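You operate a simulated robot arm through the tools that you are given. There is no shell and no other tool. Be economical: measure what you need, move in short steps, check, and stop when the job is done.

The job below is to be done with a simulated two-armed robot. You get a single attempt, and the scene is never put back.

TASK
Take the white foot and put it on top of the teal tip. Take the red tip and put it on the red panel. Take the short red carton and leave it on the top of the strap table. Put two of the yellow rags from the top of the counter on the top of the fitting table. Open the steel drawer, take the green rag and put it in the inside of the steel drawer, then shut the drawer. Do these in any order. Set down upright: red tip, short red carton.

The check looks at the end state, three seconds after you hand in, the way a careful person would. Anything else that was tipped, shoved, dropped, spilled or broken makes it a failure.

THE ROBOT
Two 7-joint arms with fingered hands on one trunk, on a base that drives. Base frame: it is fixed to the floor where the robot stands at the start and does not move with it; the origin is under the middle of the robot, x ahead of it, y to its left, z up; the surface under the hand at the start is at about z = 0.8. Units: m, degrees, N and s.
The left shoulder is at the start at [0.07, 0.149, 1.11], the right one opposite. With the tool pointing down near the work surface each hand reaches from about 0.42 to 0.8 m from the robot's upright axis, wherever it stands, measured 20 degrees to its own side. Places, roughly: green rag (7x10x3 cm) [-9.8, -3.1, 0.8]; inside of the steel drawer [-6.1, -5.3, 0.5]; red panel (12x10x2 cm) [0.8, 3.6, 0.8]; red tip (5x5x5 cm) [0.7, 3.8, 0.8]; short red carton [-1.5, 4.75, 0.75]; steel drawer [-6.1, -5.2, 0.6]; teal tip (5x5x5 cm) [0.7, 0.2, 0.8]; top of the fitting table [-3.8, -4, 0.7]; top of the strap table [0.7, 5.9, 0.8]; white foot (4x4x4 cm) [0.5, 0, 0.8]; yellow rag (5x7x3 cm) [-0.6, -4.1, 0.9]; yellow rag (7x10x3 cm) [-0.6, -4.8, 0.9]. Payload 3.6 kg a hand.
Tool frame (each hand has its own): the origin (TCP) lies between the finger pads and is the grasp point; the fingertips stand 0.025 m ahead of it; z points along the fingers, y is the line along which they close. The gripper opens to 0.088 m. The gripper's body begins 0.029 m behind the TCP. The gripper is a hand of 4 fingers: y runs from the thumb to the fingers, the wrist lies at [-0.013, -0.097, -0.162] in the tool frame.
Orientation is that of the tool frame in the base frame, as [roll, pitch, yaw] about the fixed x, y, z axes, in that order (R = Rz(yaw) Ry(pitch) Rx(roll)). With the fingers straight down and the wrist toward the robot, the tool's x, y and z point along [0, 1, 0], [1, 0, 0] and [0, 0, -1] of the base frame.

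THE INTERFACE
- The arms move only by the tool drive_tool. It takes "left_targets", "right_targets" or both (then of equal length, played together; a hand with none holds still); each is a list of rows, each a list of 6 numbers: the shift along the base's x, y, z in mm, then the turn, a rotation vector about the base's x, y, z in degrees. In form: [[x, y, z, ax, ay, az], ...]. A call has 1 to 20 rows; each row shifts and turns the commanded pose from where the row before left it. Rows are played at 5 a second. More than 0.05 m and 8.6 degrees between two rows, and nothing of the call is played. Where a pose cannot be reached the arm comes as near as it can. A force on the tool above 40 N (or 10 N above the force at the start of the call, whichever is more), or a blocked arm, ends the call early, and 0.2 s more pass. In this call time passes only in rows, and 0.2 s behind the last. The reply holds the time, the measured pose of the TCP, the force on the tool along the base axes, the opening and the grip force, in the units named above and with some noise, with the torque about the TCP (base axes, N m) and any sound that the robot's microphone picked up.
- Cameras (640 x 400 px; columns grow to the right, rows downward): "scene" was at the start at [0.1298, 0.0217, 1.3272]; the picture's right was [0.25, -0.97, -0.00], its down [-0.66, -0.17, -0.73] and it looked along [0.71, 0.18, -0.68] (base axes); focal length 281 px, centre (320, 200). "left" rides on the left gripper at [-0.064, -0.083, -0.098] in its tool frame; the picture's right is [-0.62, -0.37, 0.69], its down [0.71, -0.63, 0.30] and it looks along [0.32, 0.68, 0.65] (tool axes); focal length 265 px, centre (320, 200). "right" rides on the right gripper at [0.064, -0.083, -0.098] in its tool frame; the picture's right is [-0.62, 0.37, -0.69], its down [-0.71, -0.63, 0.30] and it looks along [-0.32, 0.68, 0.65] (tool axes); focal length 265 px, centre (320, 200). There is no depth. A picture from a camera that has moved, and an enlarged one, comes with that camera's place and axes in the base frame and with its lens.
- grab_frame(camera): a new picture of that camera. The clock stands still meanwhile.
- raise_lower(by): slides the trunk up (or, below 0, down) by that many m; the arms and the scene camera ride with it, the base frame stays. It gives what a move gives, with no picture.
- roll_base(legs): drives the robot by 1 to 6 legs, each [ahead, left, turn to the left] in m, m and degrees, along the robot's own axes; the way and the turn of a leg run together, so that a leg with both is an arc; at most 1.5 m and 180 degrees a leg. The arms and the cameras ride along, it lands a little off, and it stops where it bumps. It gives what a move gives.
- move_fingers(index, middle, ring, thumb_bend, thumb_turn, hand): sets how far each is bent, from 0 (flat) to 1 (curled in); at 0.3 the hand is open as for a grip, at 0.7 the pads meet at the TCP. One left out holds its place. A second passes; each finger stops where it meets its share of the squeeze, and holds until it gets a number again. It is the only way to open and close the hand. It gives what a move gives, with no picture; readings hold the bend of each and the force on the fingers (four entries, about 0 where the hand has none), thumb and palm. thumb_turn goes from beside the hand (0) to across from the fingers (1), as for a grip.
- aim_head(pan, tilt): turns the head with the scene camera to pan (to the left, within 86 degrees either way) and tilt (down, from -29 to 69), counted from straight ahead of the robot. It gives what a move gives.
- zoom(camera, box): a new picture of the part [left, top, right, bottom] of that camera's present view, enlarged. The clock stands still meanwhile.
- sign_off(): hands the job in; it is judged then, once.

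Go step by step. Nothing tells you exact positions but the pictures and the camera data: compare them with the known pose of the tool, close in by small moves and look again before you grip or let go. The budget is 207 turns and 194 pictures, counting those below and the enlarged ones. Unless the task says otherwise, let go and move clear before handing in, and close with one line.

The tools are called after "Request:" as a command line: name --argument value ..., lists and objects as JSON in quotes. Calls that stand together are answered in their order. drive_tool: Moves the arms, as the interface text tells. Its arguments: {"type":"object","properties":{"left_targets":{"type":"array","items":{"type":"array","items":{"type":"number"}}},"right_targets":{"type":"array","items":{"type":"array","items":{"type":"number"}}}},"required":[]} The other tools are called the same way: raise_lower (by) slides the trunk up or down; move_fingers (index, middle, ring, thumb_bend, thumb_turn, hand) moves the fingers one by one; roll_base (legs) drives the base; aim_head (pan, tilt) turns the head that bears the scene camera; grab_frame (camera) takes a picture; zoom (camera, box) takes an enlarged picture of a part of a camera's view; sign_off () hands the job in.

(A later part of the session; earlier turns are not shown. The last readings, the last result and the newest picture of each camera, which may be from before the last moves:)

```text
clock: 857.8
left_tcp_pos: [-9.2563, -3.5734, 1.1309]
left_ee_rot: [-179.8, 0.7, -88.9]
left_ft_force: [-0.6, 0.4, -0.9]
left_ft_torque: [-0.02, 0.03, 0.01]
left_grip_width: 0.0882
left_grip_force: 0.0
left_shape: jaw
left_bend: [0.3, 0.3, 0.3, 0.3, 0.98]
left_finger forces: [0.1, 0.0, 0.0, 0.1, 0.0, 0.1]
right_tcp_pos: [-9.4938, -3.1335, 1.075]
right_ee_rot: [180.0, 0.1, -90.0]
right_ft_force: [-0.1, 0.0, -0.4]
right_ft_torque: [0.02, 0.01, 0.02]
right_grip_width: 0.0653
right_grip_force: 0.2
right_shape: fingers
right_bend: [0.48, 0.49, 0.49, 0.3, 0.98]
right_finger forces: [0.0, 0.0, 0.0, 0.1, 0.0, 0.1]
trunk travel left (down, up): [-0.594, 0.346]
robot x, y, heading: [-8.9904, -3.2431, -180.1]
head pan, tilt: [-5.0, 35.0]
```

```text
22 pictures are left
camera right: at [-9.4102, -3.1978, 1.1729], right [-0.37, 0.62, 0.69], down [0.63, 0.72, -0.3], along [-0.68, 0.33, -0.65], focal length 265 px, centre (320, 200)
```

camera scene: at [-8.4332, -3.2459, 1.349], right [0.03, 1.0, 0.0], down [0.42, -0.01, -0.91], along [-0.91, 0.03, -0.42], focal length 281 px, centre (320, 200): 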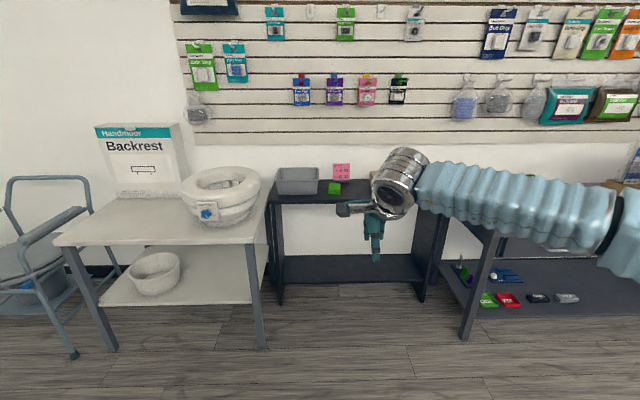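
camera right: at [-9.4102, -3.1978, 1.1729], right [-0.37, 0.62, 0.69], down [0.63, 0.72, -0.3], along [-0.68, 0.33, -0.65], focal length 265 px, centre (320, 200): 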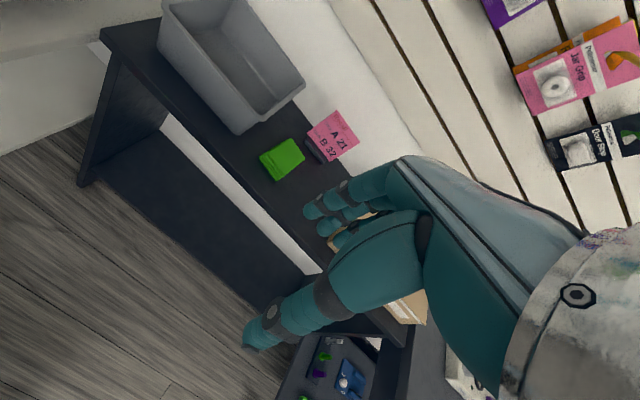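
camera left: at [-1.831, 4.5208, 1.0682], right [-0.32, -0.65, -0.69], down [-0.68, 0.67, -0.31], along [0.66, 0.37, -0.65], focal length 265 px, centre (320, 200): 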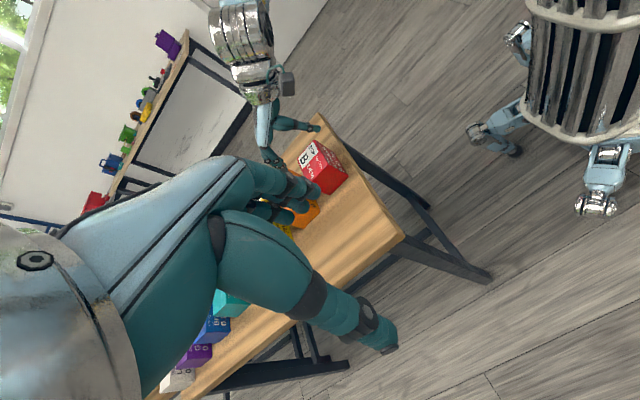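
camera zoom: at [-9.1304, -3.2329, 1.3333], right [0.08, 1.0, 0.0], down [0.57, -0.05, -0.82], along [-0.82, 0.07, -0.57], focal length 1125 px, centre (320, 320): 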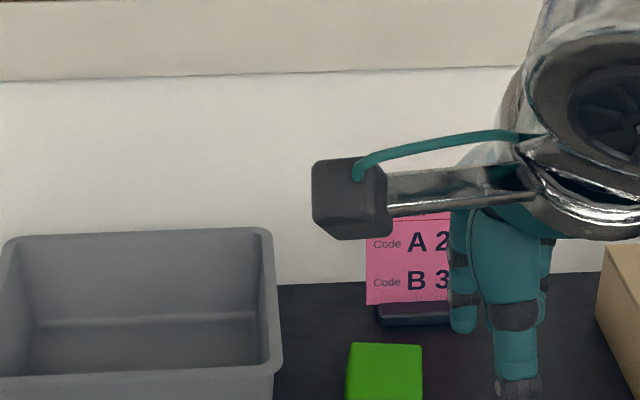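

Rag's long side is along x; centre about (-9.80,-3.12), top ≈0.80. Moving 11 cm closer with the left hand pulled back and raised, and opening the right hand wide.

Request:
drive_tool --left_targets '[[30, 0, 20, 0, 0, 0], [30, 0, 20, 0, 0, 0], [20, 0, 20, 0, 0, 0]]'

Request:
roll_base --legs '[[0.11, -0.04, 0]]'

Request:
move_fingers --hand "right" --index 0.1 --middle 0.13 --ring 0.13 --thumb_bend 0.13

Request:
raise_lower --by -0.04

Request:
drive_tool --right_targets '[[-40, 0, 0, 0, 0, 0], [-40, 0, 0, 0, 0, 0], [-40, 0, 0, 0, 0, 0], [-40, 0, 0, 0, 0, 0], [-25, 0, -10, 0, 0, 0], [0, 0, -40, 0, 0, 0], [0, 0, -30, 0, 0, 0]]'

Request:
grab_frame --camera "right"

```text
clock: 858.6
left_tcp_pos: [-9.1759, -3.5713, 1.1898]
left_ee_rot: [-179.6, 0.6, -89.0]
left_ft_force: [0.3, 1.3, -0.5]
left_ft_torque: [0.02, 0.0, 0.03]
left_grip_width: 0.0883
left_grip_force: 0.1
left_shape: jaw
left_bend: [0.3, 0.3, 0.3, 0.3, 0.98]
left_finger forces: [0.1, 0.1, 0.1, 0.0, 0.1, 0.1]
right_tcp_pos: [-9.4934, -3.1326, 1.0731]
right_ee_rot: [-180.0, 0.1, -90.0]
right_ft_force: [0.6, -0.7, -0.5]
right_ft_torque: [-0.01, 0.0, -0.02]
right_grip_width: 0.0653
right_grip_force: 0.0
right_shape: fingers
right_bend: [0.48, 0.49, 0.49, 0.3, 0.98]
right_finger forces: [0.0, 0.0, 0.0, 0.0, 0.0, 0.0]
trunk travel left (down, up): [-0.594, 0.346]
robot x, y, heading: [-8.9969, -3.2425, -179.6]
head pan, tilt: [-5.0, 35.0]
```

```text
clock: 860.6
left_tcp_pos: [-9.2827, -3.5361, 1.1893]
left_ee_rot: [-179.8, 0.7, -88.8]
left_ft_force: [-0.4, -0.3, -0.2]
left_ft_torque: [0.01, -0.03, 0.0]
left_grip_width: 0.0878
left_grip_force: 0.1
left_shape: jaw
left_bend: [0.3, 0.3, 0.3, 0.3, 0.98]
left_finger forces: [0.1, 0.0, 0.0, 0.0, 0.0, 0.0]
right_tcp_pos: [-9.5999, -3.0963, 1.0754]
right_ee_rot: [179.8, 0.1, -89.9]
right_ft_force: [0.7, 0.6, 0.1]
right_ft_torque: [0.01, -0.01, 0.01]
right_grip_width: 0.0654
right_grip_force: 0.1
right_shape: fingers
right_bend: [0.48, 0.49, 0.49, 0.3, 0.98]
right_finger forces: [0.1, 0.1, 0.0, 0.0, 0.1, 0.0]
trunk travel left (down, up): [-0.594, 0.346]
robot x, y, heading: [-9.1034, -3.2014, -179.6]
head pan, tilt: [-5.0, 35.0]
```

```text
clock: 861.6
left_tcp_pos: [-9.2838, -3.5339, 1.1901]
left_ee_rot: [-179.8, 0.7, -88.7]
left_ft_force: [0.5, 0.6, -1.6]
left_ft_torque: [0.0, -0.01, 0.0]
left_grip_width: 0.0881
left_grip_force: 0.1
left_shape: jaw
left_bend: [0.3, 0.3, 0.3, 0.3, 0.98]
left_finger forces: [0.1, 0.0, 0.0, 0.0, 0.1, 0.1]
right_tcp_pos: [-9.6024, -3.093, 1.0751]
right_ee_rot: [-179.9, 0.0, -89.9]
right_ft_force: [-0.1, 0.9, 1.1]
right_ft_torque: [0.01, -0.02, 0.01]
right_grip_width: 0.1187
right_grip_force: 0.1
right_shape: fingers
right_bend: [0.1, 0.13, 0.13, 0.13, 0.98]
right_finger forces: [0.0, 0.1, 0.1, 0.0, 0.0, 0.0]
trunk travel left (down, up): [-0.594, 0.346]
robot x, y, heading: [-9.1011, -3.1981, -179.9]
head pan, tilt: [-5.0, 35.0]
```

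```text
clock: 862.5
left_tcp_pos: [-9.2833, -3.5332, 1.1509]
left_ee_rot: [-179.9, 0.6, -88.8]
left_ft_force: [-0.6, -1.1, -0.2]
left_ft_torque: [0.0, 0.01, 0.03]
left_grip_width: 0.0881
left_grip_force: 0.1
left_shape: jaw
left_bend: [0.3, 0.3, 0.3, 0.3, 0.98]
left_finger forces: [0.1, 0.0, 0.0, 0.1, 0.1, 0.0]
right_tcp_pos: [-9.6015, -3.0952, 1.0354]
right_ee_rot: [179.8, 0.0, -89.9]
right_ft_force: [0.2, -0.3, 0.3]
right_ft_torque: [0.0, 0.02, -0.05]
right_grip_width: 0.1185
right_grip_force: 0.1
right_shape: fingers
right_bend: [0.1, 0.13, 0.13, 0.13, 0.98]
right_finger forces: [0.0, 0.0, 0.0, 0.0, 0.0, 0.0]
trunk travel left (down, up): [-0.554, 0.386]
robot x, y, heading: [-9.1015, -3.2023, -179.7]
head pan, tilt: [-5.0, 35.0]
```

```text
clock: 864.1
left_tcp_pos: [-9.2844, -3.5339, 1.1509]
left_ee_rot: [-179.6, 0.7, -88.8]
left_ft_force: [-0.4, -0.1, -1.0]
left_ft_torque: [-0.02, -0.02, 0.03]
left_grip_width: 0.0878
left_grip_force: 0.1
left_shape: jaw
left_bend: [0.3, 0.3, 0.3, 0.3, 0.98]
left_finger forces: [0.1, 0.1, 0.1, 0.1, 0.0, 0.0]
right_tcp_pos: [-9.7872, -3.0947, 0.9528]
right_ee_rot: [180.0, 0.1, -89.8]
right_ft_force: [0.1, 0.0, -0.4]
right_ft_torque: [0.04, 0.01, -0.03]
right_grip_width: 0.1189
right_grip_force: 0.0
right_shape: fingers
right_bend: [0.1, 0.13, 0.13, 0.13, 0.98]
right_finger forces: [0.0, 0.0, 0.0, 0.0, 0.0, 0.0]
trunk travel left (down, up): [-0.554, 0.386]
robot x, y, heading: [-9.109, -3.2001, -179.6]
head pan, tilt: [-5.0, 35.0]
```

```text
21 pictures are left
camera right: at [-9.7044, -3.1593, 1.0524], right [-0.37, 0.62, 0.69], down [0.63, 0.72, -0.3], along [-0.68, 0.32, -0.65], focal length 265 px, centre (320, 200)
```

right: 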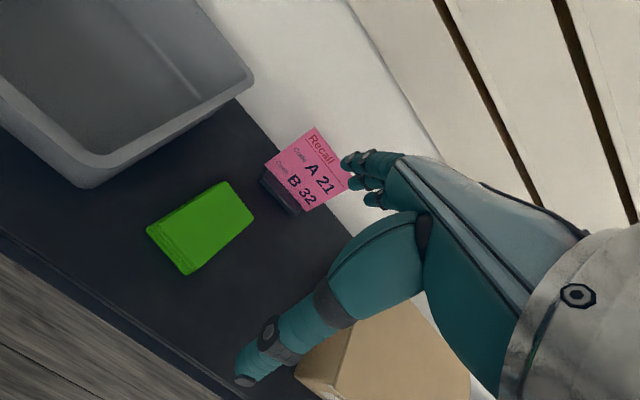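

Rag refined: x -9.795…-9.897, y≈-3.127, top ≈0.765. Positioning over it and descending partway.

Request:
drive_tool --right_targets '[[-30, -22, 0, 0, 0, 0], [-29, -22, 0, 0, 0, 0], [0, 0, -40, 0, 0, 0], [0, 0, -40, 0, 0, 0], [0, 0, -20, 0, 0, 0], [0, 0, 0, 0, 0, 0]]'

Request:
grab_frame --camera "right"

```text
clock: 865.5
left_tcp_pos: [-9.2848, -3.5331, 1.1519]
left_ee_rot: [-179.8, 0.7, -88.9]
left_ft_force: [0.7, -0.2, -0.7]
left_ft_torque: [-0.02, -0.01, 0.03]
left_grip_width: 0.0878
left_grip_force: 0.0
left_shape: jaw
left_bend: [0.3, 0.3, 0.3, 0.3, 0.98]
left_finger forces: [0.1, 0.1, 0.0, 0.0, 0.1, 0.0]
right_tcp_pos: [-9.8458, -3.1392, 0.852]
right_ee_rot: [180.0, 0.0, -89.9]
right_ft_force: [0.7, -0.5, 0.2]
right_ft_torque: [0.0, 0.0, 0.01]
right_grip_width: 0.119
right_grip_force: 0.1
right_shape: fingers
right_bend: [0.1, 0.13, 0.13, 0.13, 0.98]
right_finger forces: [0.0, 0.1, 0.1, 0.1, 0.0, 0.1]
trunk travel left (down, up): [-0.554, 0.386]
robot x, y, heading: [-9.1034, -3.2022, -179.9]
head pan, tilt: [-5.0, 35.0]
```

```text
20 pictures are left
camera right: at [-9.763, -3.2036, 0.9501], right [-0.37, 0.62, 0.69], down [0.63, 0.72, -0.3], along [-0.68, 0.32, -0.65], focal length 265 px, centre (320, 200)
```

right: 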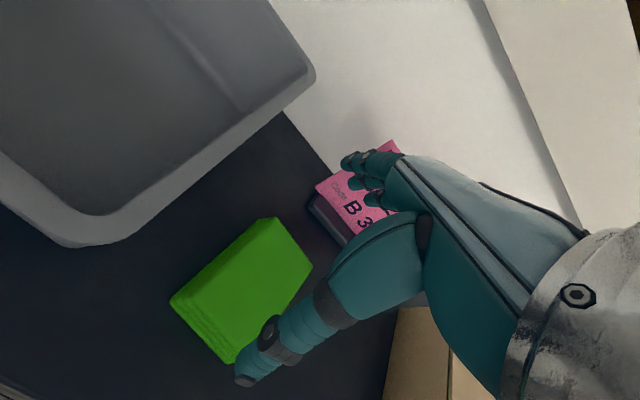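

Fingers clear the sign by ~4 cm and straddle the rag. Descending to the table.

Request:
drive_tool --right_targets '[[2, 0, -30, 0, 0, 0], [0, 0, -25, 0, 0, 0], [0, 0, -11, 0, 0, 0], [0, 0, 0, 0, 0, 0]]'

Request:
drive_tool --right_targets '[[0, 0, -4, 0, 0, 0], [0, 0, -4, 0, 0, 0], [0, 0, 0, 0, 0, 0]]'

```text
clock: 866.5
left_tcp_pos: [-9.2834, -3.533, 1.1512]
left_ee_rot: [-179.8, 0.7, -88.8]
left_ft_force: [0.4, 0.4, 0.1]
left_ft_torque: [0.02, 0.01, 0.0]
left_grip_width: 0.0883
left_grip_force: 0.2
left_shape: jaw
left_bend: [0.3, 0.3, 0.3, 0.3, 0.98]
left_finger forces: [0.1, 0.0, 0.1, 0.0, 0.0, 0.0]
right_tcp_pos: [-9.8423, -3.1376, 0.7881]
right_ee_rot: [180.0, 0.1, -89.9]
right_ft_force: [0.1, 0.1, -0.1]
right_ft_torque: [0.0, -0.02, -0.02]
right_grip_width: 0.1189
right_grip_force: 0.1
right_shape: fingers
right_bend: [0.1, 0.13, 0.13, 0.13, 0.98]
right_finger forces: [0.0, 0.0, 0.0, 0.0, 0.1, 0.0]
trunk travel left (down, up): [-0.554, 0.386]
robot x, y, heading: [-9.1034, -3.2029, -179.7]
head pan, tilt: [-5.0, 35.0]
```

```text
clock: 867.3
left_tcp_pos: [-9.2832, -3.5332, 1.1508]
left_ee_rot: [-179.8, 0.7, -88.8]
left_ft_force: [0.4, -0.6, 1.1]
left_ft_torque: [-0.01, -0.01, 0.01]
left_grip_width: 0.0878
left_grip_force: 0.0
left_shape: jaw
left_bend: [0.3, 0.3, 0.3, 0.3, 0.98]
left_finger forces: [0.0, 0.0, 0.0, 0.0, 0.0, 0.1]
right_tcp_pos: [-9.8437, -3.1387, 0.7808]
right_ee_rot: [-179.9, 0.2, -89.8]
right_ft_force: [-0.5, 0.1, -0.7]
right_ft_torque: [-0.01, 0.02, 0.02]
right_grip_width: 0.1187
right_grip_force: 0.0
right_shape: fingers
right_bend: [0.1, 0.13, 0.13, 0.13, 0.98]
right_finger forces: [0.0, 0.1, 0.1, 0.0, 0.0, 0.0]
trunk travel left (down, up): [-0.554, 0.386]
robot x, y, heading: [-9.1033, -3.2031, -179.9]
head pan, tilt: [-5.0, 35.0]
```

Request:
drive_tool --right_targets '[[0, 0, -4, 0, 0, 0], [0, 0, -3, 0, 0, 0], [0, 0, 0, 0, 0, 0]]'

Request:
grab_frame --camera "right"

```text
clock: 868.1
left_tcp_pos: [-9.2829, -3.535, 1.1509]
left_ee_rot: [-179.9, 0.7, -88.8]
left_ft_force: [0.2, -0.2, 0.1]
left_ft_torque: [0.01, 0.01, 0.01]
left_grip_width: 0.088
left_grip_force: 0.1
left_shape: jaw
left_bend: [0.3, 0.3, 0.3, 0.3, 0.98]
left_finger forces: [0.0, 0.0, 0.1, 0.1, 0.0, 0.0]
right_tcp_pos: [-9.8417, -3.1377, 0.7741]
right_ee_rot: [180.0, 0.1, -89.9]
right_ft_force: [0.6, 0.5, 0.8]
right_ft_torque: [0.06, 0.0, 0.0]
right_grip_width: 0.1188
right_grip_force: 0.1
right_shape: fingers
right_bend: [0.1, 0.13, 0.13, 0.13, 0.98]
right_finger forces: [0.0, 0.0, 0.0, 0.0, 0.0, 0.1]
trunk travel left (down, up): [-0.554, 0.386]
robot x, y, heading: [-9.1051, -3.1996, -179.5]
head pan, tilt: [-5.0, 35.0]
```

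```text
19 pictures are left
camera right: at [-9.7595, -3.2025, 0.8712], right [-0.37, 0.62, 0.69], down [0.63, 0.72, -0.3], along [-0.68, 0.32, -0.65], focal length 265 px, centre (320, 200)
```

right: 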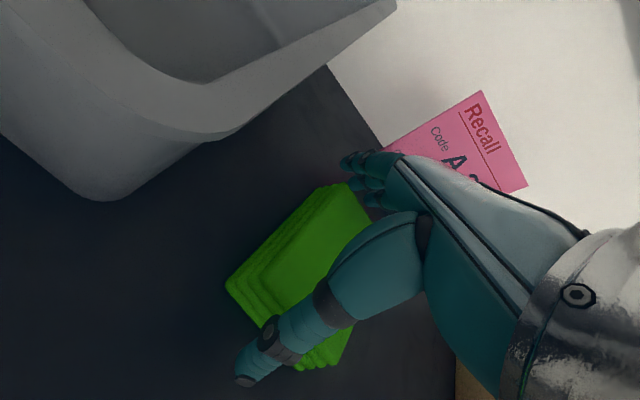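

Position matches the earlier successful grip. Lowering 4 mm more, closing and lifting.

Request:
drive_tool --right_targets '[[0, 0, -4, 0, 0, 0], [0, 0, 0, 0, 0, 0]]'

Request:
move_fingers --hand "right" --index 0.6 --middle 0.6 --ring 0.6 --thumb_bend 0.6

Request:
drive_tool --right_targets '[[0, 0, 5, 0, 0, 0], [0, 0, 15, 0, 0, 0], [0, 0, 30, 0, 0, 0], [0, 0, 30, 0, 0, 0], [0, 0, 0, 0, 0, 0]]'

Request:
grab_frame --camera "right"

```text
clock: 868.7
left_tcp_pos: [-9.2845, -3.5354, 1.1501]
left_ee_rot: [-179.8, 0.8, -88.7]
left_ft_force: [-0.2, 0.8, -0.2]
left_ft_torque: [-0.02, 0.01, -0.04]
left_grip_width: 0.0883
left_grip_force: 0.0
left_shape: jaw
left_bend: [0.3, 0.3, 0.3, 0.3, 0.98]
left_finger forces: [0.0, 0.1, 0.1, 0.0, 0.1, 0.1]
right_tcp_pos: [-9.8425, -3.1374, 0.7693]
right_ee_rot: [179.9, 0.1, -89.9]
right_ft_force: [0.4, 0.6, -0.1]
right_ft_torque: [-0.04, 0.0, 0.0]
right_grip_width: 0.1187
right_grip_force: 0.0
right_shape: fingers
right_bend: [0.1, 0.13, 0.13, 0.13, 0.98]
right_finger forces: [0.0, 0.1, 0.1, 0.1, 0.0, 0.0]
trunk travel left (down, up): [-0.554, 0.386]
robot x, y, heading: [-9.1033, -3.2029, -179.6]
head pan, tilt: [-5.0, 35.0]
```

```text
clock: 869.7
left_tcp_pos: [-9.2817, -3.5345, 1.1505]
left_ee_rot: [-179.8, 0.8, -88.9]
left_ft_force: [0.2, -0.5, -0.1]
left_ft_torque: [-0.02, -0.01, 0.02]
left_grip_width: 0.0879
left_grip_force: 0.1
left_shape: jaw
left_bend: [0.3, 0.3, 0.3, 0.3, 0.98]
left_finger forces: [0.0, 0.0, 0.0, 0.0, 0.0, 0.0]
right_tcp_pos: [-9.8417, -3.1386, 0.7731]
right_ee_rot: [179.7, 0.1, -89.7]
right_ft_force: [-4.3, -4.7, 14.1]
right_ft_torque: [0.19, 0.59, 0.27]
right_grip_width: 0.0881
right_grip_force: 23.5
right_shape: fingers
right_bend: [0.35, 0.35, 0.35, 0.13, 0.95]
right_finger forces: [10.5, 8.5, 9.0, 0.0, 19.5, 0.0]
trunk travel left (down, up): [-0.554, 0.386]
robot x, y, heading: [-9.1013, -3.1992, -180.2]
head pan, tilt: [-5.0, 35.0]
```

```text
clock: 870.9
left_tcp_pos: [-9.2843, -3.534, 1.1505]
left_ee_rot: [-179.8, 0.8, -88.7]
left_ft_force: [0.1, 0.2, 0.4]
left_ft_torque: [0.01, -0.04, 0.04]
left_grip_width: 0.0879
left_grip_force: 0.0
left_shape: jaw
left_bend: [0.3, 0.3, 0.3, 0.3, 0.98]
left_finger forces: [0.0, 0.1, 0.0, 0.0, 0.0, 0.0]
right_tcp_pos: [-9.8448, -3.1359, 0.8493]
right_ee_rot: [-180.0, 0.1, -89.9]
right_ft_force: [0.2, 0.1, 0.2]
right_ft_torque: [-0.02, 0.02, 0.01]
right_grip_width: 0.0855
right_grip_force: 21.7
right_shape: fingers
right_bend: [0.39, 0.36, 0.36, 0.12, 0.94]
right_finger forces: [7.3, 8.6, 8.7, 0.0, 20.0, 0.0]
trunk travel left (down, up): [-0.554, 0.386]
robot x, y, heading: [-9.102, -3.1962, -180.2]
head pan, tilt: [-5.0, 35.0]
```

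```text
18 pictures are left
camera right: at [-9.7618, -3.2002, 0.9481], right [-0.37, 0.62, 0.69], down [0.63, 0.72, -0.3], along [-0.68, 0.32, -0.65], focal length 265 px, centre (320, 200)
```

right: 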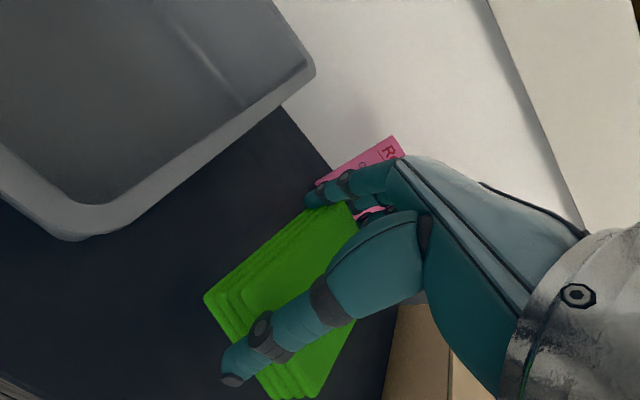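

Green rag is held. Lifting, retracting, then driving back to the drawer by the same clear route.

Request:
drive_tool --right_targets '[[0, 0, 45, 0, 0, 0], [0, 0, 45, 0, 0, 0], [0, 0, 45, 0, 0, 0], [0, 0, 40, 0, 0, 0], [45, 0, 0, 0, 0, 0], [45, 0, 0, 0, 0, 0], [45, 0, 0, 0, 0, 0], [45, 0, 0, 0, 0, 0], [45, 0, 0, 0, 0, 0]]'

Request:
roll_base --legs '[[-0.6, 0, 0], [0, 0, 90], [0.92, 0, 0], [0, 1.2, 0], [0, 1.28, 0]]'

Request:
aim_head --pan -5 --tilt 40

Request:
grab_frame --camera "scene"

```text
clock: 872.9
left_tcp_pos: [-9.2822, -3.5342, 1.1501]
left_ee_rot: [-179.9, 0.8, -88.7]
left_ft_force: [0.0, -0.5, 0.4]
left_ft_torque: [0.0, -0.01, -0.01]
left_grip_width: 0.0881
left_grip_force: 0.1
left_shape: jaw
left_bend: [0.3, 0.3, 0.3, 0.3, 0.98]
left_finger forces: [0.1, 0.0, 0.0, 0.0, 0.0, 0.0]
right_tcp_pos: [-9.6165, -3.1405, 1.0246]
right_ee_rot: [179.7, 0.1, -90.0]
right_ft_force: [0.2, -0.5, 0.1]
right_ft_torque: [0.01, 0.03, -0.02]
right_grip_width: 0.0853
right_grip_force: 22.0
right_shape: fingers
right_bend: [0.39, 0.36, 0.37, 0.12, 0.94]
right_finger forces: [7.1, 8.6, 8.4, 0.0, 19.5, 0.0]
trunk travel left (down, up): [-0.554, 0.386]
robot x, y, heading: [-9.1038, -3.2072, -179.6]
head pan, tilt: [-5.0, 35.0]
```

```text
clock: 933.5
left_tcp_pos: [-5.6902, -4.2763, 1.1497]
left_ee_rot: [-179.8, 0.6, 3.8]
left_ft_force: [-0.6, -0.5, 0.6]
left_ft_torque: [-0.02, -0.02, -0.05]
left_grip_width: 0.088
left_grip_force: 0.0
left_shape: jaw
left_bend: [0.3, 0.3, 0.3, 0.3, 0.98]
left_finger forces: [0.1, 0.1, 0.0, 0.0, 0.0, 0.1]
right_tcp_pos: [-6.0703, -4.6279, 1.0236]
right_ee_rot: [-180.0, 0.0, 2.7]
right_ft_force: [-0.3, 0.0, -0.5]
right_ft_torque: [0.0, -0.02, -0.04]
right_grip_width: 0.0815
right_grip_force: 18.6
right_shape: fingers
right_bend: [0.43, 0.36, 0.37, 0.12, 0.94]
right_finger forces: [6.3, 8.2, 7.7, 0.1, 15.8, 0.0]
trunk travel left (down, up): [-0.554, 0.386]
robot x, y, heading: [-6.0297, -4.1134, -87.3]
head pan, tilt: [-5.0, 35.0]
```

```text
clock: 934.2
left_tcp_pos: [-5.6906, -4.2762, 1.1502]
left_ee_rot: [-179.8, 0.7, 3.8]
left_ft_force: [-0.1, 0.1, 0.8]
left_ft_torque: [0.0, 0.0, -0.01]
left_grip_width: 0.0883
left_grip_force: 0.0
left_shape: jaw
left_bend: [0.3, 0.3, 0.3, 0.3, 0.98]
left_finger forces: [0.0, 0.0, 0.0, 0.1, 0.0, 0.0]
right_tcp_pos: [-6.0709, -4.6269, 1.0228]
right_ee_rot: [-180.0, 0.1, 2.6]
right_ft_force: [1.6, -0.8, -0.4]
right_ft_torque: [-0.01, -0.03, -0.01]
right_grip_width: 0.0815
right_grip_force: 18.6
right_shape: fingers
right_bend: [0.43, 0.36, 0.37, 0.12, 0.94]
right_finger forces: [6.3, 8.2, 7.8, 0.0, 15.8, 0.0]
trunk travel left (down, up): [-0.554, 0.386]
robot x, y, heading: [-6.0329, -4.1104, -87.4]
head pan, tilt: [-5.0, 40.0]
```

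```text
17 pictures are left
camera scene: at [-6.0329, -4.2449, 1.2857], right [-1.0, 0.04, 0.0], down [0.03, 0.64, -0.77], along [-0.03, -0.77, -0.64], focal length 281 px, centre (320, 200)
```

scene: 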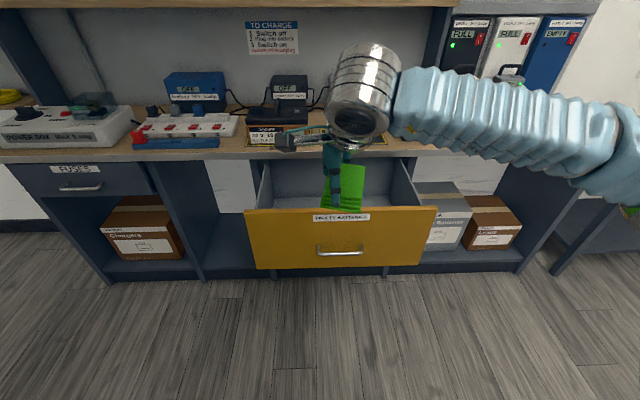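

Drawer opening spans y≈-4.83…-5.11, front top z≈0.75. Moving over it at height, then lowering into it.

Request:
roll_base --legs '[[0.27, 0.0, -2.6]]'

Request:
drive_tool --right_targets '[[0, -40, 0, 0, 0, 0], [0, -35, 0, 0, 0, 0]]'

Request:
raise_lower --by -0.18

Request:
grab_frame --camera "scene"

Request:
grab_frame --camera "right"

```text
clock: 938.3
left_tcp_pos: [-5.693, -4.5694, 1.1501]
left_ee_rot: [-179.8, 0.7, 1.0]
left_ft_force: [0.2, -0.3, -0.8]
left_ft_torque: [0.03, 0.02, -0.02]
left_grip_width: 0.0882
left_grip_force: 0.0
left_shape: jaw
left_bend: [0.3, 0.3, 0.3, 0.3, 0.98]
left_finger forces: [0.0, 0.0, 0.0, 0.0, 0.1, 0.1]
right_tcp_pos: [-6.0884, -4.9027, 1.0245]
right_ee_rot: [180.0, 0.0, 0.0]
right_ft_force: [-0.5, -1.1, -1.4]
right_ft_torque: [-0.02, 0.01, 0.01]
right_grip_width: 0.0815
right_grip_force: 18.9
right_shape: fingers
right_bend: [0.43, 0.36, 0.37, 0.13, 0.94]
right_finger forces: [6.2, 8.1, 7.7, 0.0, 15.7, 0.0]
trunk travel left (down, up): [-0.554, 0.386]
robot x, y, heading: [-6.0242, -4.3914, -90.1]
head pan, tilt: [-5.0, 40.0]
```

```text
clock: 938.9
left_tcp_pos: [-5.692, -4.5705, 1.1507]
left_ee_rot: [-179.8, 0.7, 1.1]
left_ft_force: [0.2, 0.0, -0.4]
left_ft_torque: [0.01, -0.01, -0.02]
left_grip_width: 0.0879
left_grip_force: 0.0
left_shape: jaw
left_bend: [0.3, 0.3, 0.3, 0.3, 0.98]
left_finger forces: [0.0, 0.0, 0.0, 0.0, 0.0, 0.1]
right_tcp_pos: [-6.0897, -4.9794, 1.0248]
right_ee_rot: [180.0, 0.1, 0.0]
right_ft_force: [-1.1, 0.0, -0.3]
right_ft_torque: [0.0, -0.03, 0.02]
right_grip_width: 0.0813
right_grip_force: 18.9
right_shape: fingers
right_bend: [0.43, 0.36, 0.37, 0.13, 0.94]
right_finger forces: [6.2, 8.3, 7.6, 0.0, 15.7, 0.0]
trunk travel left (down, up): [-0.554, 0.386]
robot x, y, heading: [-6.0228, -4.389, -90.2]
head pan, tilt: [-5.0, 40.0]
```

```text
clock: 940.9
left_tcp_pos: [-5.6918, -4.5689, 0.9715]
left_ee_rot: [-179.8, 0.8, 1.1]
left_ft_force: [0.0, -0.1, -0.1]
left_ft_torque: [0.02, -0.01, 0.0]
left_grip_width: 0.088
left_grip_force: 0.1
left_shape: jaw
left_bend: [0.3, 0.3, 0.3, 0.3, 0.98]
left_finger forces: [0.1, 0.1, 0.0, 0.0, 0.0, 0.1]
right_tcp_pos: [-6.0881, -4.9772, 0.8459]
right_ee_rot: [179.8, 0.1, 0.1]
right_ft_force: [-0.4, 0.1, -0.5]
right_ft_torque: [0.0, 0.0, -0.01]
right_grip_width: 0.0814
right_grip_force: 18.9
right_shape: fingers
right_bend: [0.43, 0.36, 0.37, 0.13, 0.94]
right_finger forces: [6.2, 8.1, 7.7, 0.1, 15.7, 0.0]
trunk travel left (down, up): [-0.374, 0.566]
robot x, y, heading: [-6.0233, -4.391, -89.8]
head pan, tilt: [-5.0, 40.0]
```

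```text
16 pictures are left
camera scene: at [-6.0327, -4.5241, 1.1058], right [-1.0, 0.09, 0.0], down [0.06, 0.64, -0.77], along [-0.07, -0.76, -0.64], focal length 281 px, centre (320, 200)
```

scene: 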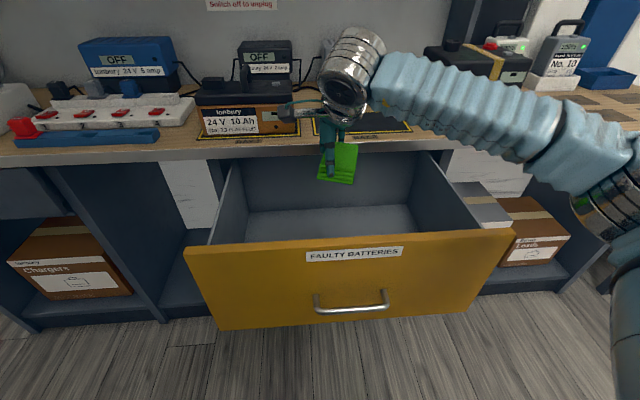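

```text
15 pictures are left
camera right: at [-6.0246, -4.8948, 0.944], right [-0.62, -0.37, 0.69], down [-0.71, 0.63, -0.3], along [-0.33, -0.68, -0.65], focal length 265 px, centre (320, 200)
```

right: 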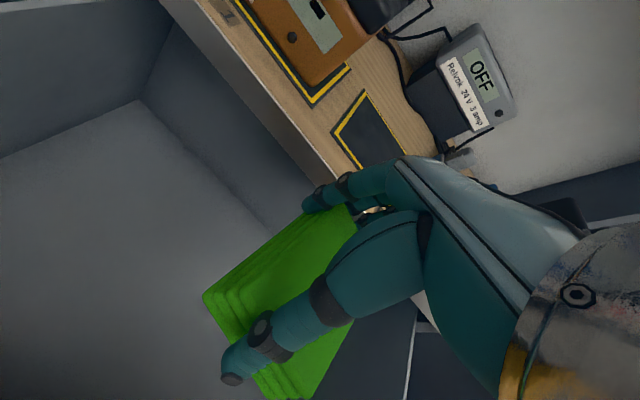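

I'll shift 3.5 cm toward the robot to clear the bench edge, raise the trunk a bit so the forearm slopes down, and lower the rag into the drawer.

Request:
raise_lower --by 0.08

Request:
drive_tool --right_targets '[[-5, 18, 0, 0, 0, 0], [-5, 17, -20, 0, 0, 0], [0, 0, -45, 0, 0, 0], [0, 0, -45, 0, 0, 0], [0, 0, -45, 0, 0, 0], [0, 0, -45, 0, 0, 0], [0, 0, -40, 0, 0, 0], [0, 0, -30, 0, 0, 0], [0, 0, 0, 0, 0, 0]]'

Request:
grab_frame --camera "scene"

```text
clock: 942.1
left_tcp_pos: [-5.6926, -4.5696, 1.0523]
left_ee_rot: [-179.7, 0.7, 1.1]
left_ft_force: [-0.8, 1.0, -0.4]
left_ft_torque: [0.01, 0.01, 0.0]
left_grip_width: 0.0882
left_grip_force: 0.2
left_shape: jaw
left_bend: [0.3, 0.3, 0.3, 0.3, 0.98]
left_finger forces: [0.0, 0.1, 0.0, 0.0, 0.1, 0.0]
right_tcp_pos: [-6.0887, -4.9775, 0.9253]
right_ee_rot: [-179.9, 0.2, 0.1]
right_ft_force: [0.1, 0.2, -0.7]
right_ft_torque: [0.0, -0.01, 0.04]
right_grip_width: 0.0816
right_grip_force: 18.9
right_shape: fingers
right_bend: [0.43, 0.36, 0.37, 0.13, 0.94]
right_finger forces: [6.3, 8.0, 7.6, 0.0, 15.7, 0.1]
trunk travel left (down, up): [-0.454, 0.486]
robot x, y, heading: [-6.0227, -4.3903, -89.7]
head pan, tilt: [-5.0, 40.0]
```

```text
clock: 944.1
left_tcp_pos: [-5.6929, -4.5695, 1.0507]
left_ee_rot: [-179.8, 0.7, 1.1]
left_ft_force: [-0.2, -0.2, 0.4]
left_ft_torque: [0.02, -0.02, 0.0]
left_grip_width: 0.088
left_grip_force: 0.0
left_shape: jaw
left_bend: [0.3, 0.3, 0.3, 0.3, 0.98]
left_finger forces: [0.1, 0.0, 0.0, 0.1, 0.0, 0.1]
right_tcp_pos: [-6.0968, -4.941, 0.6574]
right_ee_rot: [179.8, 0.1, 0.0]
right_ft_force: [-0.9, -0.5, 0.3]
right_ft_torque: [0.19, -0.15, -0.01]
right_grip_width: 0.0812
right_grip_force: 19.1
right_shape: fingers
right_bend: [0.43, 0.36, 0.37, 0.13, 0.94]
right_finger forces: [5.9, 8.0, 7.6, 0.1, 15.7, 0.0]
trunk travel left (down, up): [-0.454, 0.486]
robot x, y, heading: [-6.0251, -4.388, -90.0]
head pan, tilt: [-5.0, 40.0]
```

```text
14 pictures are left
camera scene: at [-6.0327, -4.5242, 1.1857], right [-1.0, 0.09, 0.0], down [0.06, 0.64, -0.77], along [-0.07, -0.76, -0.64], focal length 281 px, centre (320, 200)
```

scene: 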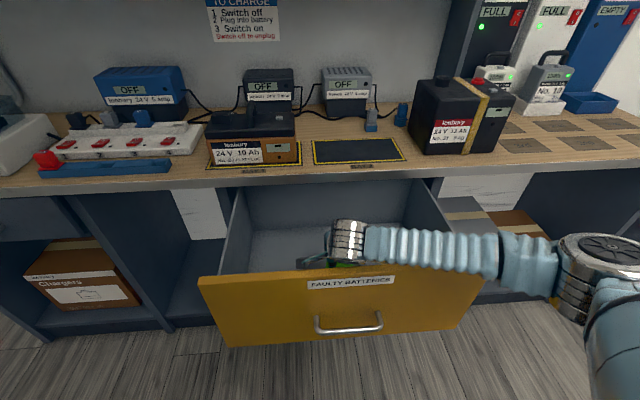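

The hand is inside the drawer. Checking the height over the drawer floor with the hand camera.

Request:
grab_frame --camera "right"

Request:
zoom --camera "scene" --box '[260, 190, 500, 340]'

```text
13 pictures are left
camera right: at [-6.0326, -4.859, 0.7556], right [-0.62, -0.37, 0.69], down [-0.71, 0.63, -0.3], along [-0.33, -0.68, -0.65], focal length 265 px, centre (320, 200)
```

right: 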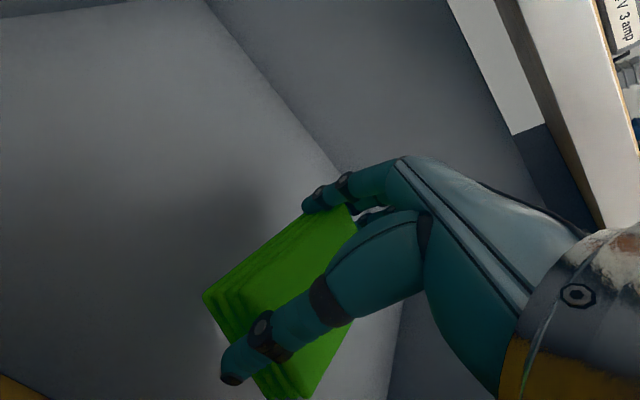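

```text
2.67 times, centred on (380, 265) of scene
camera zoom: at [-6.0327, -4.5242, 1.1857], right [-1.0, 0.09, 0.0], down [0.06, 0.64, -0.77], along [-0.07, -0.76, -0.64], focal length 750 px, centre (160, 27)
```

zoom: 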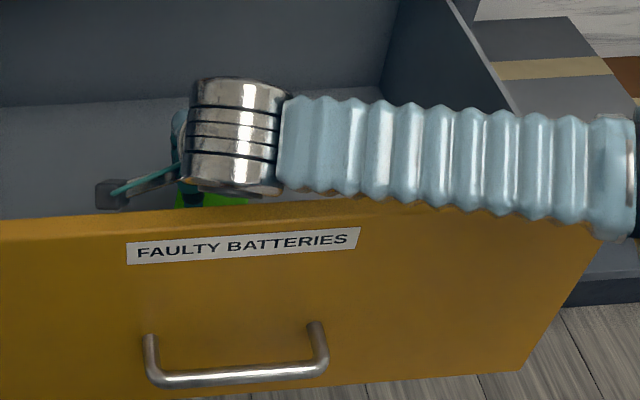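

The rag is roughly 9 cm above the drawer floor and the forearm is near the drawer wall. I'll raise the trunk 6 cm and reach down more steeply to get lower without touching the wall.

Request:
raise_lower --by 0.06

Request:
drive_tool --right_targets '[[0, 0, -25, 0, 0, 0], [0, 0, -25, 0, 0, 0], [0, 0, -20, 0, 0, 0], [0, 0, -15, 0, 0, 0], [0, 0, 0, 0, 0, 0]]'

Request:
zoom --camera "scene" --box '[260, 190, 500, 340]'

```text
clock: 945.1
left_tcp_pos: [-5.6921, -4.5681, 1.1101]
left_ee_rot: [-179.7, 0.8, 1.1]
left_ft_force: [0.1, 0.8, 0.3]
left_ft_torque: [0.0, 0.01, -0.02]
left_grip_width: 0.0879
left_grip_force: 0.0
left_shape: jaw
left_bend: [0.3, 0.3, 0.3, 0.3, 0.98]
left_finger forces: [0.0, 0.0, 0.0, 0.0, 0.1, 0.1]
right_tcp_pos: [-6.0965, -4.9427, 0.7169]
right_ee_rot: [180.0, 0.1, 0.0]
right_ft_force: [0.1, 0.4, -0.3]
right_ft_torque: [-0.02, -0.01, 0.02]
right_grip_width: 0.081
right_grip_force: 18.6
right_shape: fingers
right_bend: [0.43, 0.36, 0.37, 0.13, 0.94]
right_finger forces: [5.9, 8.0, 7.6, 0.1, 15.6, 0.1]
trunk travel left (down, up): [-0.514, 0.426]
robot x, y, heading: [-6.0236, -4.3914, -89.9]
head pan, tilt: [-5.0, 40.0]
```

```text
clock: 946.3
left_tcp_pos: [-5.6917, -4.57, 1.1112]
left_ee_rot: [-179.7, 0.7, 1.1]
left_ft_force: [-0.1, 0.2, -0.4]
left_ft_torque: [-0.02, 0.01, 0.0]
left_grip_width: 0.0883
left_grip_force: 0.1
left_shape: jaw
left_bend: [0.3, 0.3, 0.3, 0.3, 0.98]
left_finger forces: [0.1, 0.0, 0.0, 0.0, 0.1, 0.1]
right_tcp_pos: [-6.0966, -4.9409, 0.6311]
right_ee_rot: [180.0, 0.1, 0.0]
right_ft_force: [0.2, -0.2, -0.3]
right_ft_torque: [0.0, 0.01, -0.01]
right_grip_width: 0.0815
right_grip_force: 18.2
right_shape: fingers
right_bend: [0.43, 0.36, 0.37, 0.13, 0.94]
right_finger forces: [5.8, 8.0, 7.5, 0.0, 15.3, 0.0]
trunk travel left (down, up): [-0.514, 0.426]
robot x, y, heading: [-6.0211, -4.3923, -89.8]
head pan, tilt: [-5.0, 40.0]
```

```text
2.67 times, centred on (380, 265) of scene
camera zoom: at [-6.0328, -4.5243, 1.2456], right [-1.0, 0.09, 0.0], down [0.06, 0.64, -0.77], along [-0.07, -0.76, -0.64], focal length 750 px, centre (160, 27)
```

zoom: 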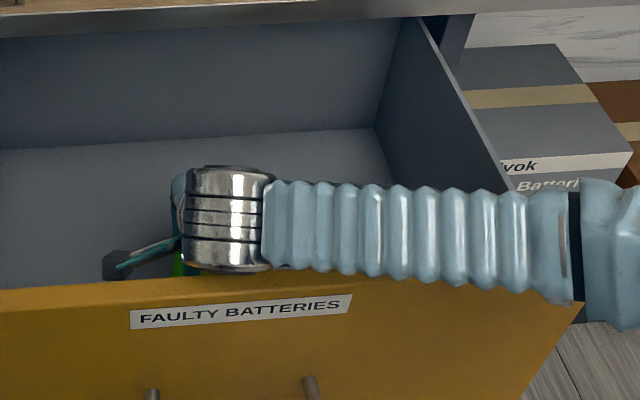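

That works with no contact. Repeating the same trick to get lower.

Request:
raise_lower --by 0.09

Request:
drive_tool --right_targets '[[0, 0, -30, 0, 0, 0], [0, 0, -30, 0, 0, 0], [0, 0, -30, 0, 0, 0], [0, 0, -20, 0, 0, 0], [0, 0, -15, 0, 0, 0], [0, 0, 0, 0, 0, 0]]'

Request:
zoom --camera "scene" --box '[260, 200, 500, 350]'

```text
clock: 947.5
left_tcp_pos: [-5.6916, -4.5705, 1.2001]
left_ee_rot: [-179.7, 0.7, 1.1]
left_ft_force: [-0.3, -0.3, -0.7]
left_ft_torque: [0.03, 0.01, -0.01]
left_grip_width: 0.0879
left_grip_force: 0.0
left_shape: jaw
left_bend: [0.3, 0.3, 0.3, 0.3, 0.98]
left_finger forces: [0.0, 0.0, 0.1, 0.1, 0.0, 0.1]
right_tcp_pos: [-6.0971, -4.9418, 0.721]
right_ee_rot: [180.0, 0.1, -0.1]
right_ft_force: [0.7, 0.6, 0.3]
right_ft_torque: [-0.01, -0.02, -0.01]
right_grip_width: 0.0812
right_grip_force: 18.1
right_shape: fingers
right_bend: [0.43, 0.36, 0.37, 0.13, 0.94]
right_finger forces: [5.9, 8.0, 7.4, 0.0, 15.5, 0.0]
trunk travel left (down, up): [-0.604, 0.336]
robot x, y, heading: [-6.0262, -4.3928, -90.2]
head pan, tilt: [-5.0, 40.0]
```

```text
clock: 948.9
left_tcp_pos: [-5.691, -4.5658, 1.2004]
left_ee_rot: [-179.9, 0.8, 1.1]
left_ft_force: [0.8, 0.2, 0.3]
left_ft_torque: [0.02, -0.01, 0.0]
left_grip_width: 0.088
left_grip_force: 0.2
left_shape: jaw
left_bend: [0.3, 0.3, 0.3, 0.3, 0.98]
left_finger forces: [0.0, 0.1, 0.0, 0.0, 0.0, 0.0]
right_tcp_pos: [-6.0953, -4.9497, 0.6091]
right_ee_rot: [178.8, -0.4, -0.4]
right_ft_force: [0.3, -0.8, 0.1]
right_ft_torque: [-0.02, -0.03, 0.01]
right_grip_width: 0.081
right_grip_force: 18.3
right_shape: fingers
right_bend: [0.44, 0.36, 0.38, 0.13, 0.94]
right_finger forces: [5.7, 8.0, 7.6, 0.0, 15.2, 0.0]
trunk travel left (down, up): [-0.604, 0.336]
robot x, y, heading: [-6.0243, -4.3877, -89.9]
head pan, tilt: [-5.0, 40.0]
```

```text
2.67 times, centred on (380, 275) of scene
camera zoom: at [-6.0316, -4.5207, 1.3369], right [-1.0, 0.09, 0.0], down [0.06, 0.64, -0.77], along [-0.07, -0.77, -0.64], focal length 750 px, centre (160, 0)
```

zoom: 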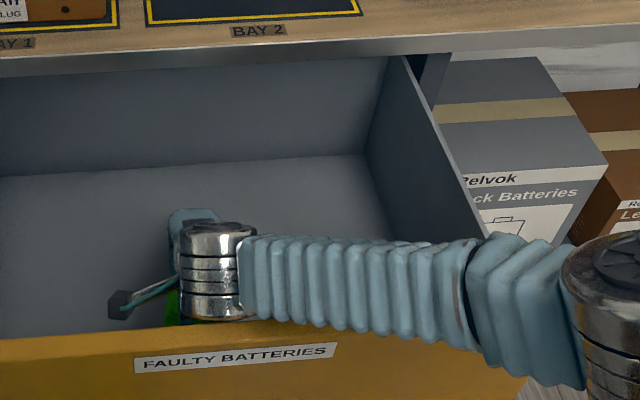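

A slight deflection shows the forearm touching the drawer front. I'll lift 3 cm, shift 4 cm deeper, and lower again.

Request:
drive_tool --right_targets '[[0, 0, 20, 0, 0, 0], [0, 0, 15, -1, 0, 0], [0, -18, 0, 0, 0, 0], [0, -18, 0, 0, 0, 0], [0, 0, -20, 0, 0, 0], [0, 0, -20, 0, 0, 0], [0, 0, -10, 0, 0, 0], [0, 0, 0, 0, 0, 0]]'

Request:
grab_frame --camera "right"

```text
clock: 950.7
left_tcp_pos: [-5.6919, -4.5709, 1.2004]
left_ee_rot: [-179.7, 0.7, 1.0]
left_ft_force: [0.7, -0.2, 0.8]
left_ft_torque: [0.01, -0.02, 0.02]
left_grip_width: 0.0882
left_grip_force: 0.0
left_shape: jaw
left_bend: [0.3, 0.3, 0.3, 0.3, 0.98]
left_finger forces: [0.0, 0.0, 0.0, 0.0, 0.0, 0.1]
right_tcp_pos: [-6.0974, -4.9783, 0.5816]
right_ee_rot: [179.0, 0.1, 0.0]
right_ft_force: [0.1, 0.6, -0.1]
right_ft_torque: [0.01, 0.0, 0.01]
right_grip_width: 0.0806
right_grip_force: 18.3
right_shape: fingers
right_bend: [0.44, 0.36, 0.38, 0.13, 0.94]
right_finger forces: [5.6, 7.8, 7.4, 0.0, 14.9, 0.0]
trunk travel left (down, up): [-0.604, 0.336]
robot x, y, heading: [-6.0234, -4.3912, -90.1]
head pan, tilt: [-5.0, 40.0]
```

```text
9 pictures are left
camera right: at [-6.0323, -4.893, 0.6773], right [-0.62, -0.36, 0.7], down [-0.71, 0.63, -0.31], along [-0.33, -0.69, -0.64], focal length 265 px, centre (320, 200)
```

right: 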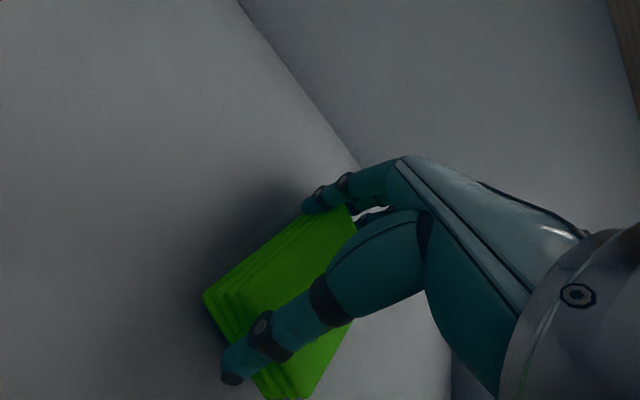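

Now much closer to the drawer floor and no contact. Continuing down in small steps to touch.

Request:
drive_tool --right_targets '[[0, 0, -6, 0, 0, 0], [0, 0, -6, 0, 0, 0], [0, 0, 0, 0, 0, 0]]'

Request:
drive_tool --right_targets '[[0, 0, -5, 0, 0, 0], [0, 0, -5, 0, 0, 0], [0, 0, 0, 0, 0, 0]]'

```text
clock: 951.5
left_tcp_pos: [-5.6926, -4.5665, 1.201]
left_ee_rot: [-179.9, 0.8, 1.0]
left_ft_force: [0.6, -0.2, 0.8]
left_ft_torque: [-0.01, 0.02, 0.01]
left_grip_width: 0.0879
left_grip_force: 0.1
left_shape: jaw
left_bend: [0.3, 0.3, 0.3, 0.3, 0.98]
left_finger forces: [0.1, 0.0, 0.1, 0.0, 0.1, 0.0]
right_tcp_pos: [-6.0983, -4.9826, 0.5763]
right_ee_rot: [178.3, 0.0, -0.1]
right_ft_force: [0.2, -0.3, -0.4]
right_ft_torque: [-0.05, 0.0, -0.01]
right_grip_width: 0.081
right_grip_force: 17.8
right_shape: fingers
right_bend: [0.44, 0.36, 0.38, 0.13, 0.94]
right_finger forces: [5.5, 7.8, 7.4, 0.1, 15.0, 0.0]
trunk travel left (down, up): [-0.604, 0.336]
robot x, y, heading: [-6.0247, -4.39, -90.2]
head pan, tilt: [-5.0, 40.0]
```

```text
clock: 952.3
left_tcp_pos: [-5.6931, -4.5659, 1.2016]
left_ee_rot: [-180.0, 0.7, 1.1]
left_ft_force: [0.5, -0.3, 0.3]
left_ft_torque: [0.02, 0.0, 0.0]
left_grip_width: 0.088
left_grip_force: 0.1
left_shape: jaw
left_bend: [0.3, 0.3, 0.3, 0.3, 0.98]
left_finger forces: [0.0, 0.0, 0.0, 0.1, 0.0, 0.0]
right_tcp_pos: [-6.0982, -4.9891, 0.5741]
right_ee_rot: [177.4, -0.1, -0.4]
right_ft_force: [0.0, -0.1, -1.6]
right_ft_torque: [-0.01, 0.0, 0.03]
right_grip_width: 0.081
right_grip_force: 18.1
right_shape: fingers
right_bend: [0.44, 0.36, 0.38, 0.13, 0.94]
right_finger forces: [5.5, 7.8, 7.3, 0.0, 15.0, 0.1]
trunk travel left (down, up): [-0.604, 0.336]
robot x, y, heading: [-6.0227, -4.3888, -90.3]
head pan, tilt: [-5.0, 40.0]
```

The forearm is at its limit again; the rag is about 2–3 cm above the drawer floor. Lifting 8 mm off the contact and letting go.

Request:
drive_tool --right_targets '[[0, 0, 8, 0, 0, 0], [0, 0, 0, 0, 0, 0]]'

Request:
move_fingers --hand "right" --index 0.15 --middle 0.15 --ring 0.15 --thumb_bend 0.02

Request:
drive_tool --right_targets '[[0, 5, 25, 0, 0, 0], [0, 5, 40, 0, 0, 0], [0, 5, 45, 0, 0, 0], [0, 5, 45, 0, 0, 0], [0, 0, 45, 0, 0, 0], [0, 0, 45, 0, 0, 0], [0, 0, 45, 0, 0, 0]]'

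Request:
grab_frame --camera "right"

```text
clock: 952.9
left_tcp_pos: [-5.6916, -4.5721, 1.1992]
left_ee_rot: [-179.7, 0.8, 1.1]
left_ft_force: [0.0, 0.7, 0.0]
left_ft_torque: [-0.03, 0.01, 0.05]
left_grip_width: 0.0877
left_grip_force: 0.0
left_shape: jaw
left_bend: [0.3, 0.3, 0.3, 0.3, 0.98]
left_finger forces: [0.0, 0.0, 0.1, 0.0, 0.1, 0.1]
right_tcp_pos: [-6.0954, -4.9844, 0.5707]
right_ee_rot: [178.5, -0.1, 0.0]
right_ft_force: [0.0, -0.2, 0.3]
right_ft_torque: [0.0, -0.01, -0.02]
right_grip_width: 0.0808
right_grip_force: 17.7
right_shape: fingers
right_bend: [0.44, 0.36, 0.38, 0.13, 0.94]
right_finger forces: [5.4, 7.8, 7.4, 0.1, 14.9, 0.0]
trunk travel left (down, up): [-0.604, 0.336]
robot x, y, heading: [-6.0221, -4.3903, -89.9]
head pan, tilt: [-5.0, 40.0]
```

```text
clock: 953.9
left_tcp_pos: [-5.6896, -4.5736, 1.1993]
left_ee_rot: [-179.6, 0.8, 1.1]
left_ft_force: [-0.8, -0.1, 0.6]
left_ft_torque: [0.01, 0.02, -0.03]
left_grip_width: 0.0881
left_grip_force: 0.1
left_shape: jaw
left_bend: [0.3, 0.3, 0.3, 0.3, 0.98]
left_finger forces: [0.1, 0.0, 0.0, 0.1, 0.0, 0.0]
right_tcp_pos: [-6.0965, -4.9841, 0.571]
right_ee_rot: [178.6, 0.1, 0.0]
right_ft_force: [0.5, -0.5, 0.5]
right_ft_torque: [0.0, -0.02, 0.02]
right_grip_width: 0.1172
right_grip_force: 0.2
right_shape: fingers
right_bend: [0.15, 0.15, 0.15, 0.02, 0.97]
right_finger forces: [0.0, 0.1, 0.0, 0.0, 0.0, 0.1]
trunk travel left (down, up): [-0.604, 0.336]
robot x, y, heading: [-6.0244, -4.3909, -90.3]
head pan, tilt: [-5.0, 40.0]
```

```text
clock: 955.5
left_tcp_pos: [-5.6932, -4.5677, 1.2004]
left_ee_rot: [-179.9, 0.7, 1.1]
left_ft_force: [0.6, 0.8, 0.9]
left_ft_torque: [-0.03, 0.0, -0.02]
left_grip_width: 0.0877
left_grip_force: 0.0
left_shape: jaw
left_bend: [0.3, 0.3, 0.3, 0.3, 0.98]
left_finger forces: [0.0, 0.1, 0.0, 0.0, 0.1, 0.0]
right_tcp_pos: [-6.1001, -4.9577, 0.8537]
right_ee_rot: [178.8, 0.1, 0.0]
right_ft_force: [0.5, -0.2, -0.2]
right_ft_torque: [0.02, -0.02, -0.01]
right_grip_width: 0.1168
right_grip_force: 0.0
right_shape: fingers
right_bend: [0.15, 0.15, 0.15, 0.02, 0.97]
right_finger forces: [0.1, 0.1, 0.0, 0.1, 0.0, 0.0]
trunk travel left (down, up): [-0.604, 0.336]
robot x, y, heading: [-6.0241, -4.39, -90.1]
head pan, tilt: [-5.0, 40.0]
```

```text
8 pictures are left
camera right: at [-6.0364, -4.8731, 0.9505], right [-0.62, -0.36, 0.7], down [-0.72, 0.62, -0.31], along [-0.33, -0.7, -0.64], focal length 265 px, centre (320, 200)
```

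right: 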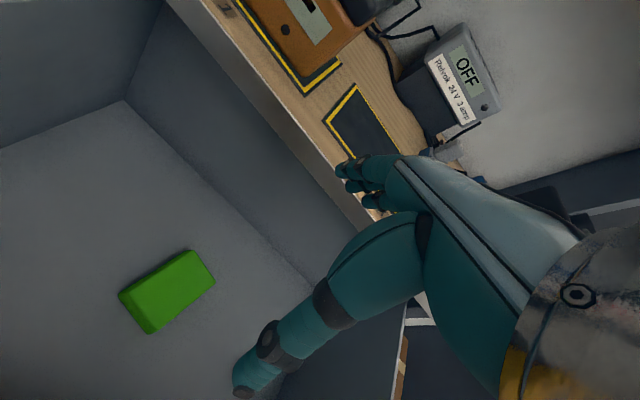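

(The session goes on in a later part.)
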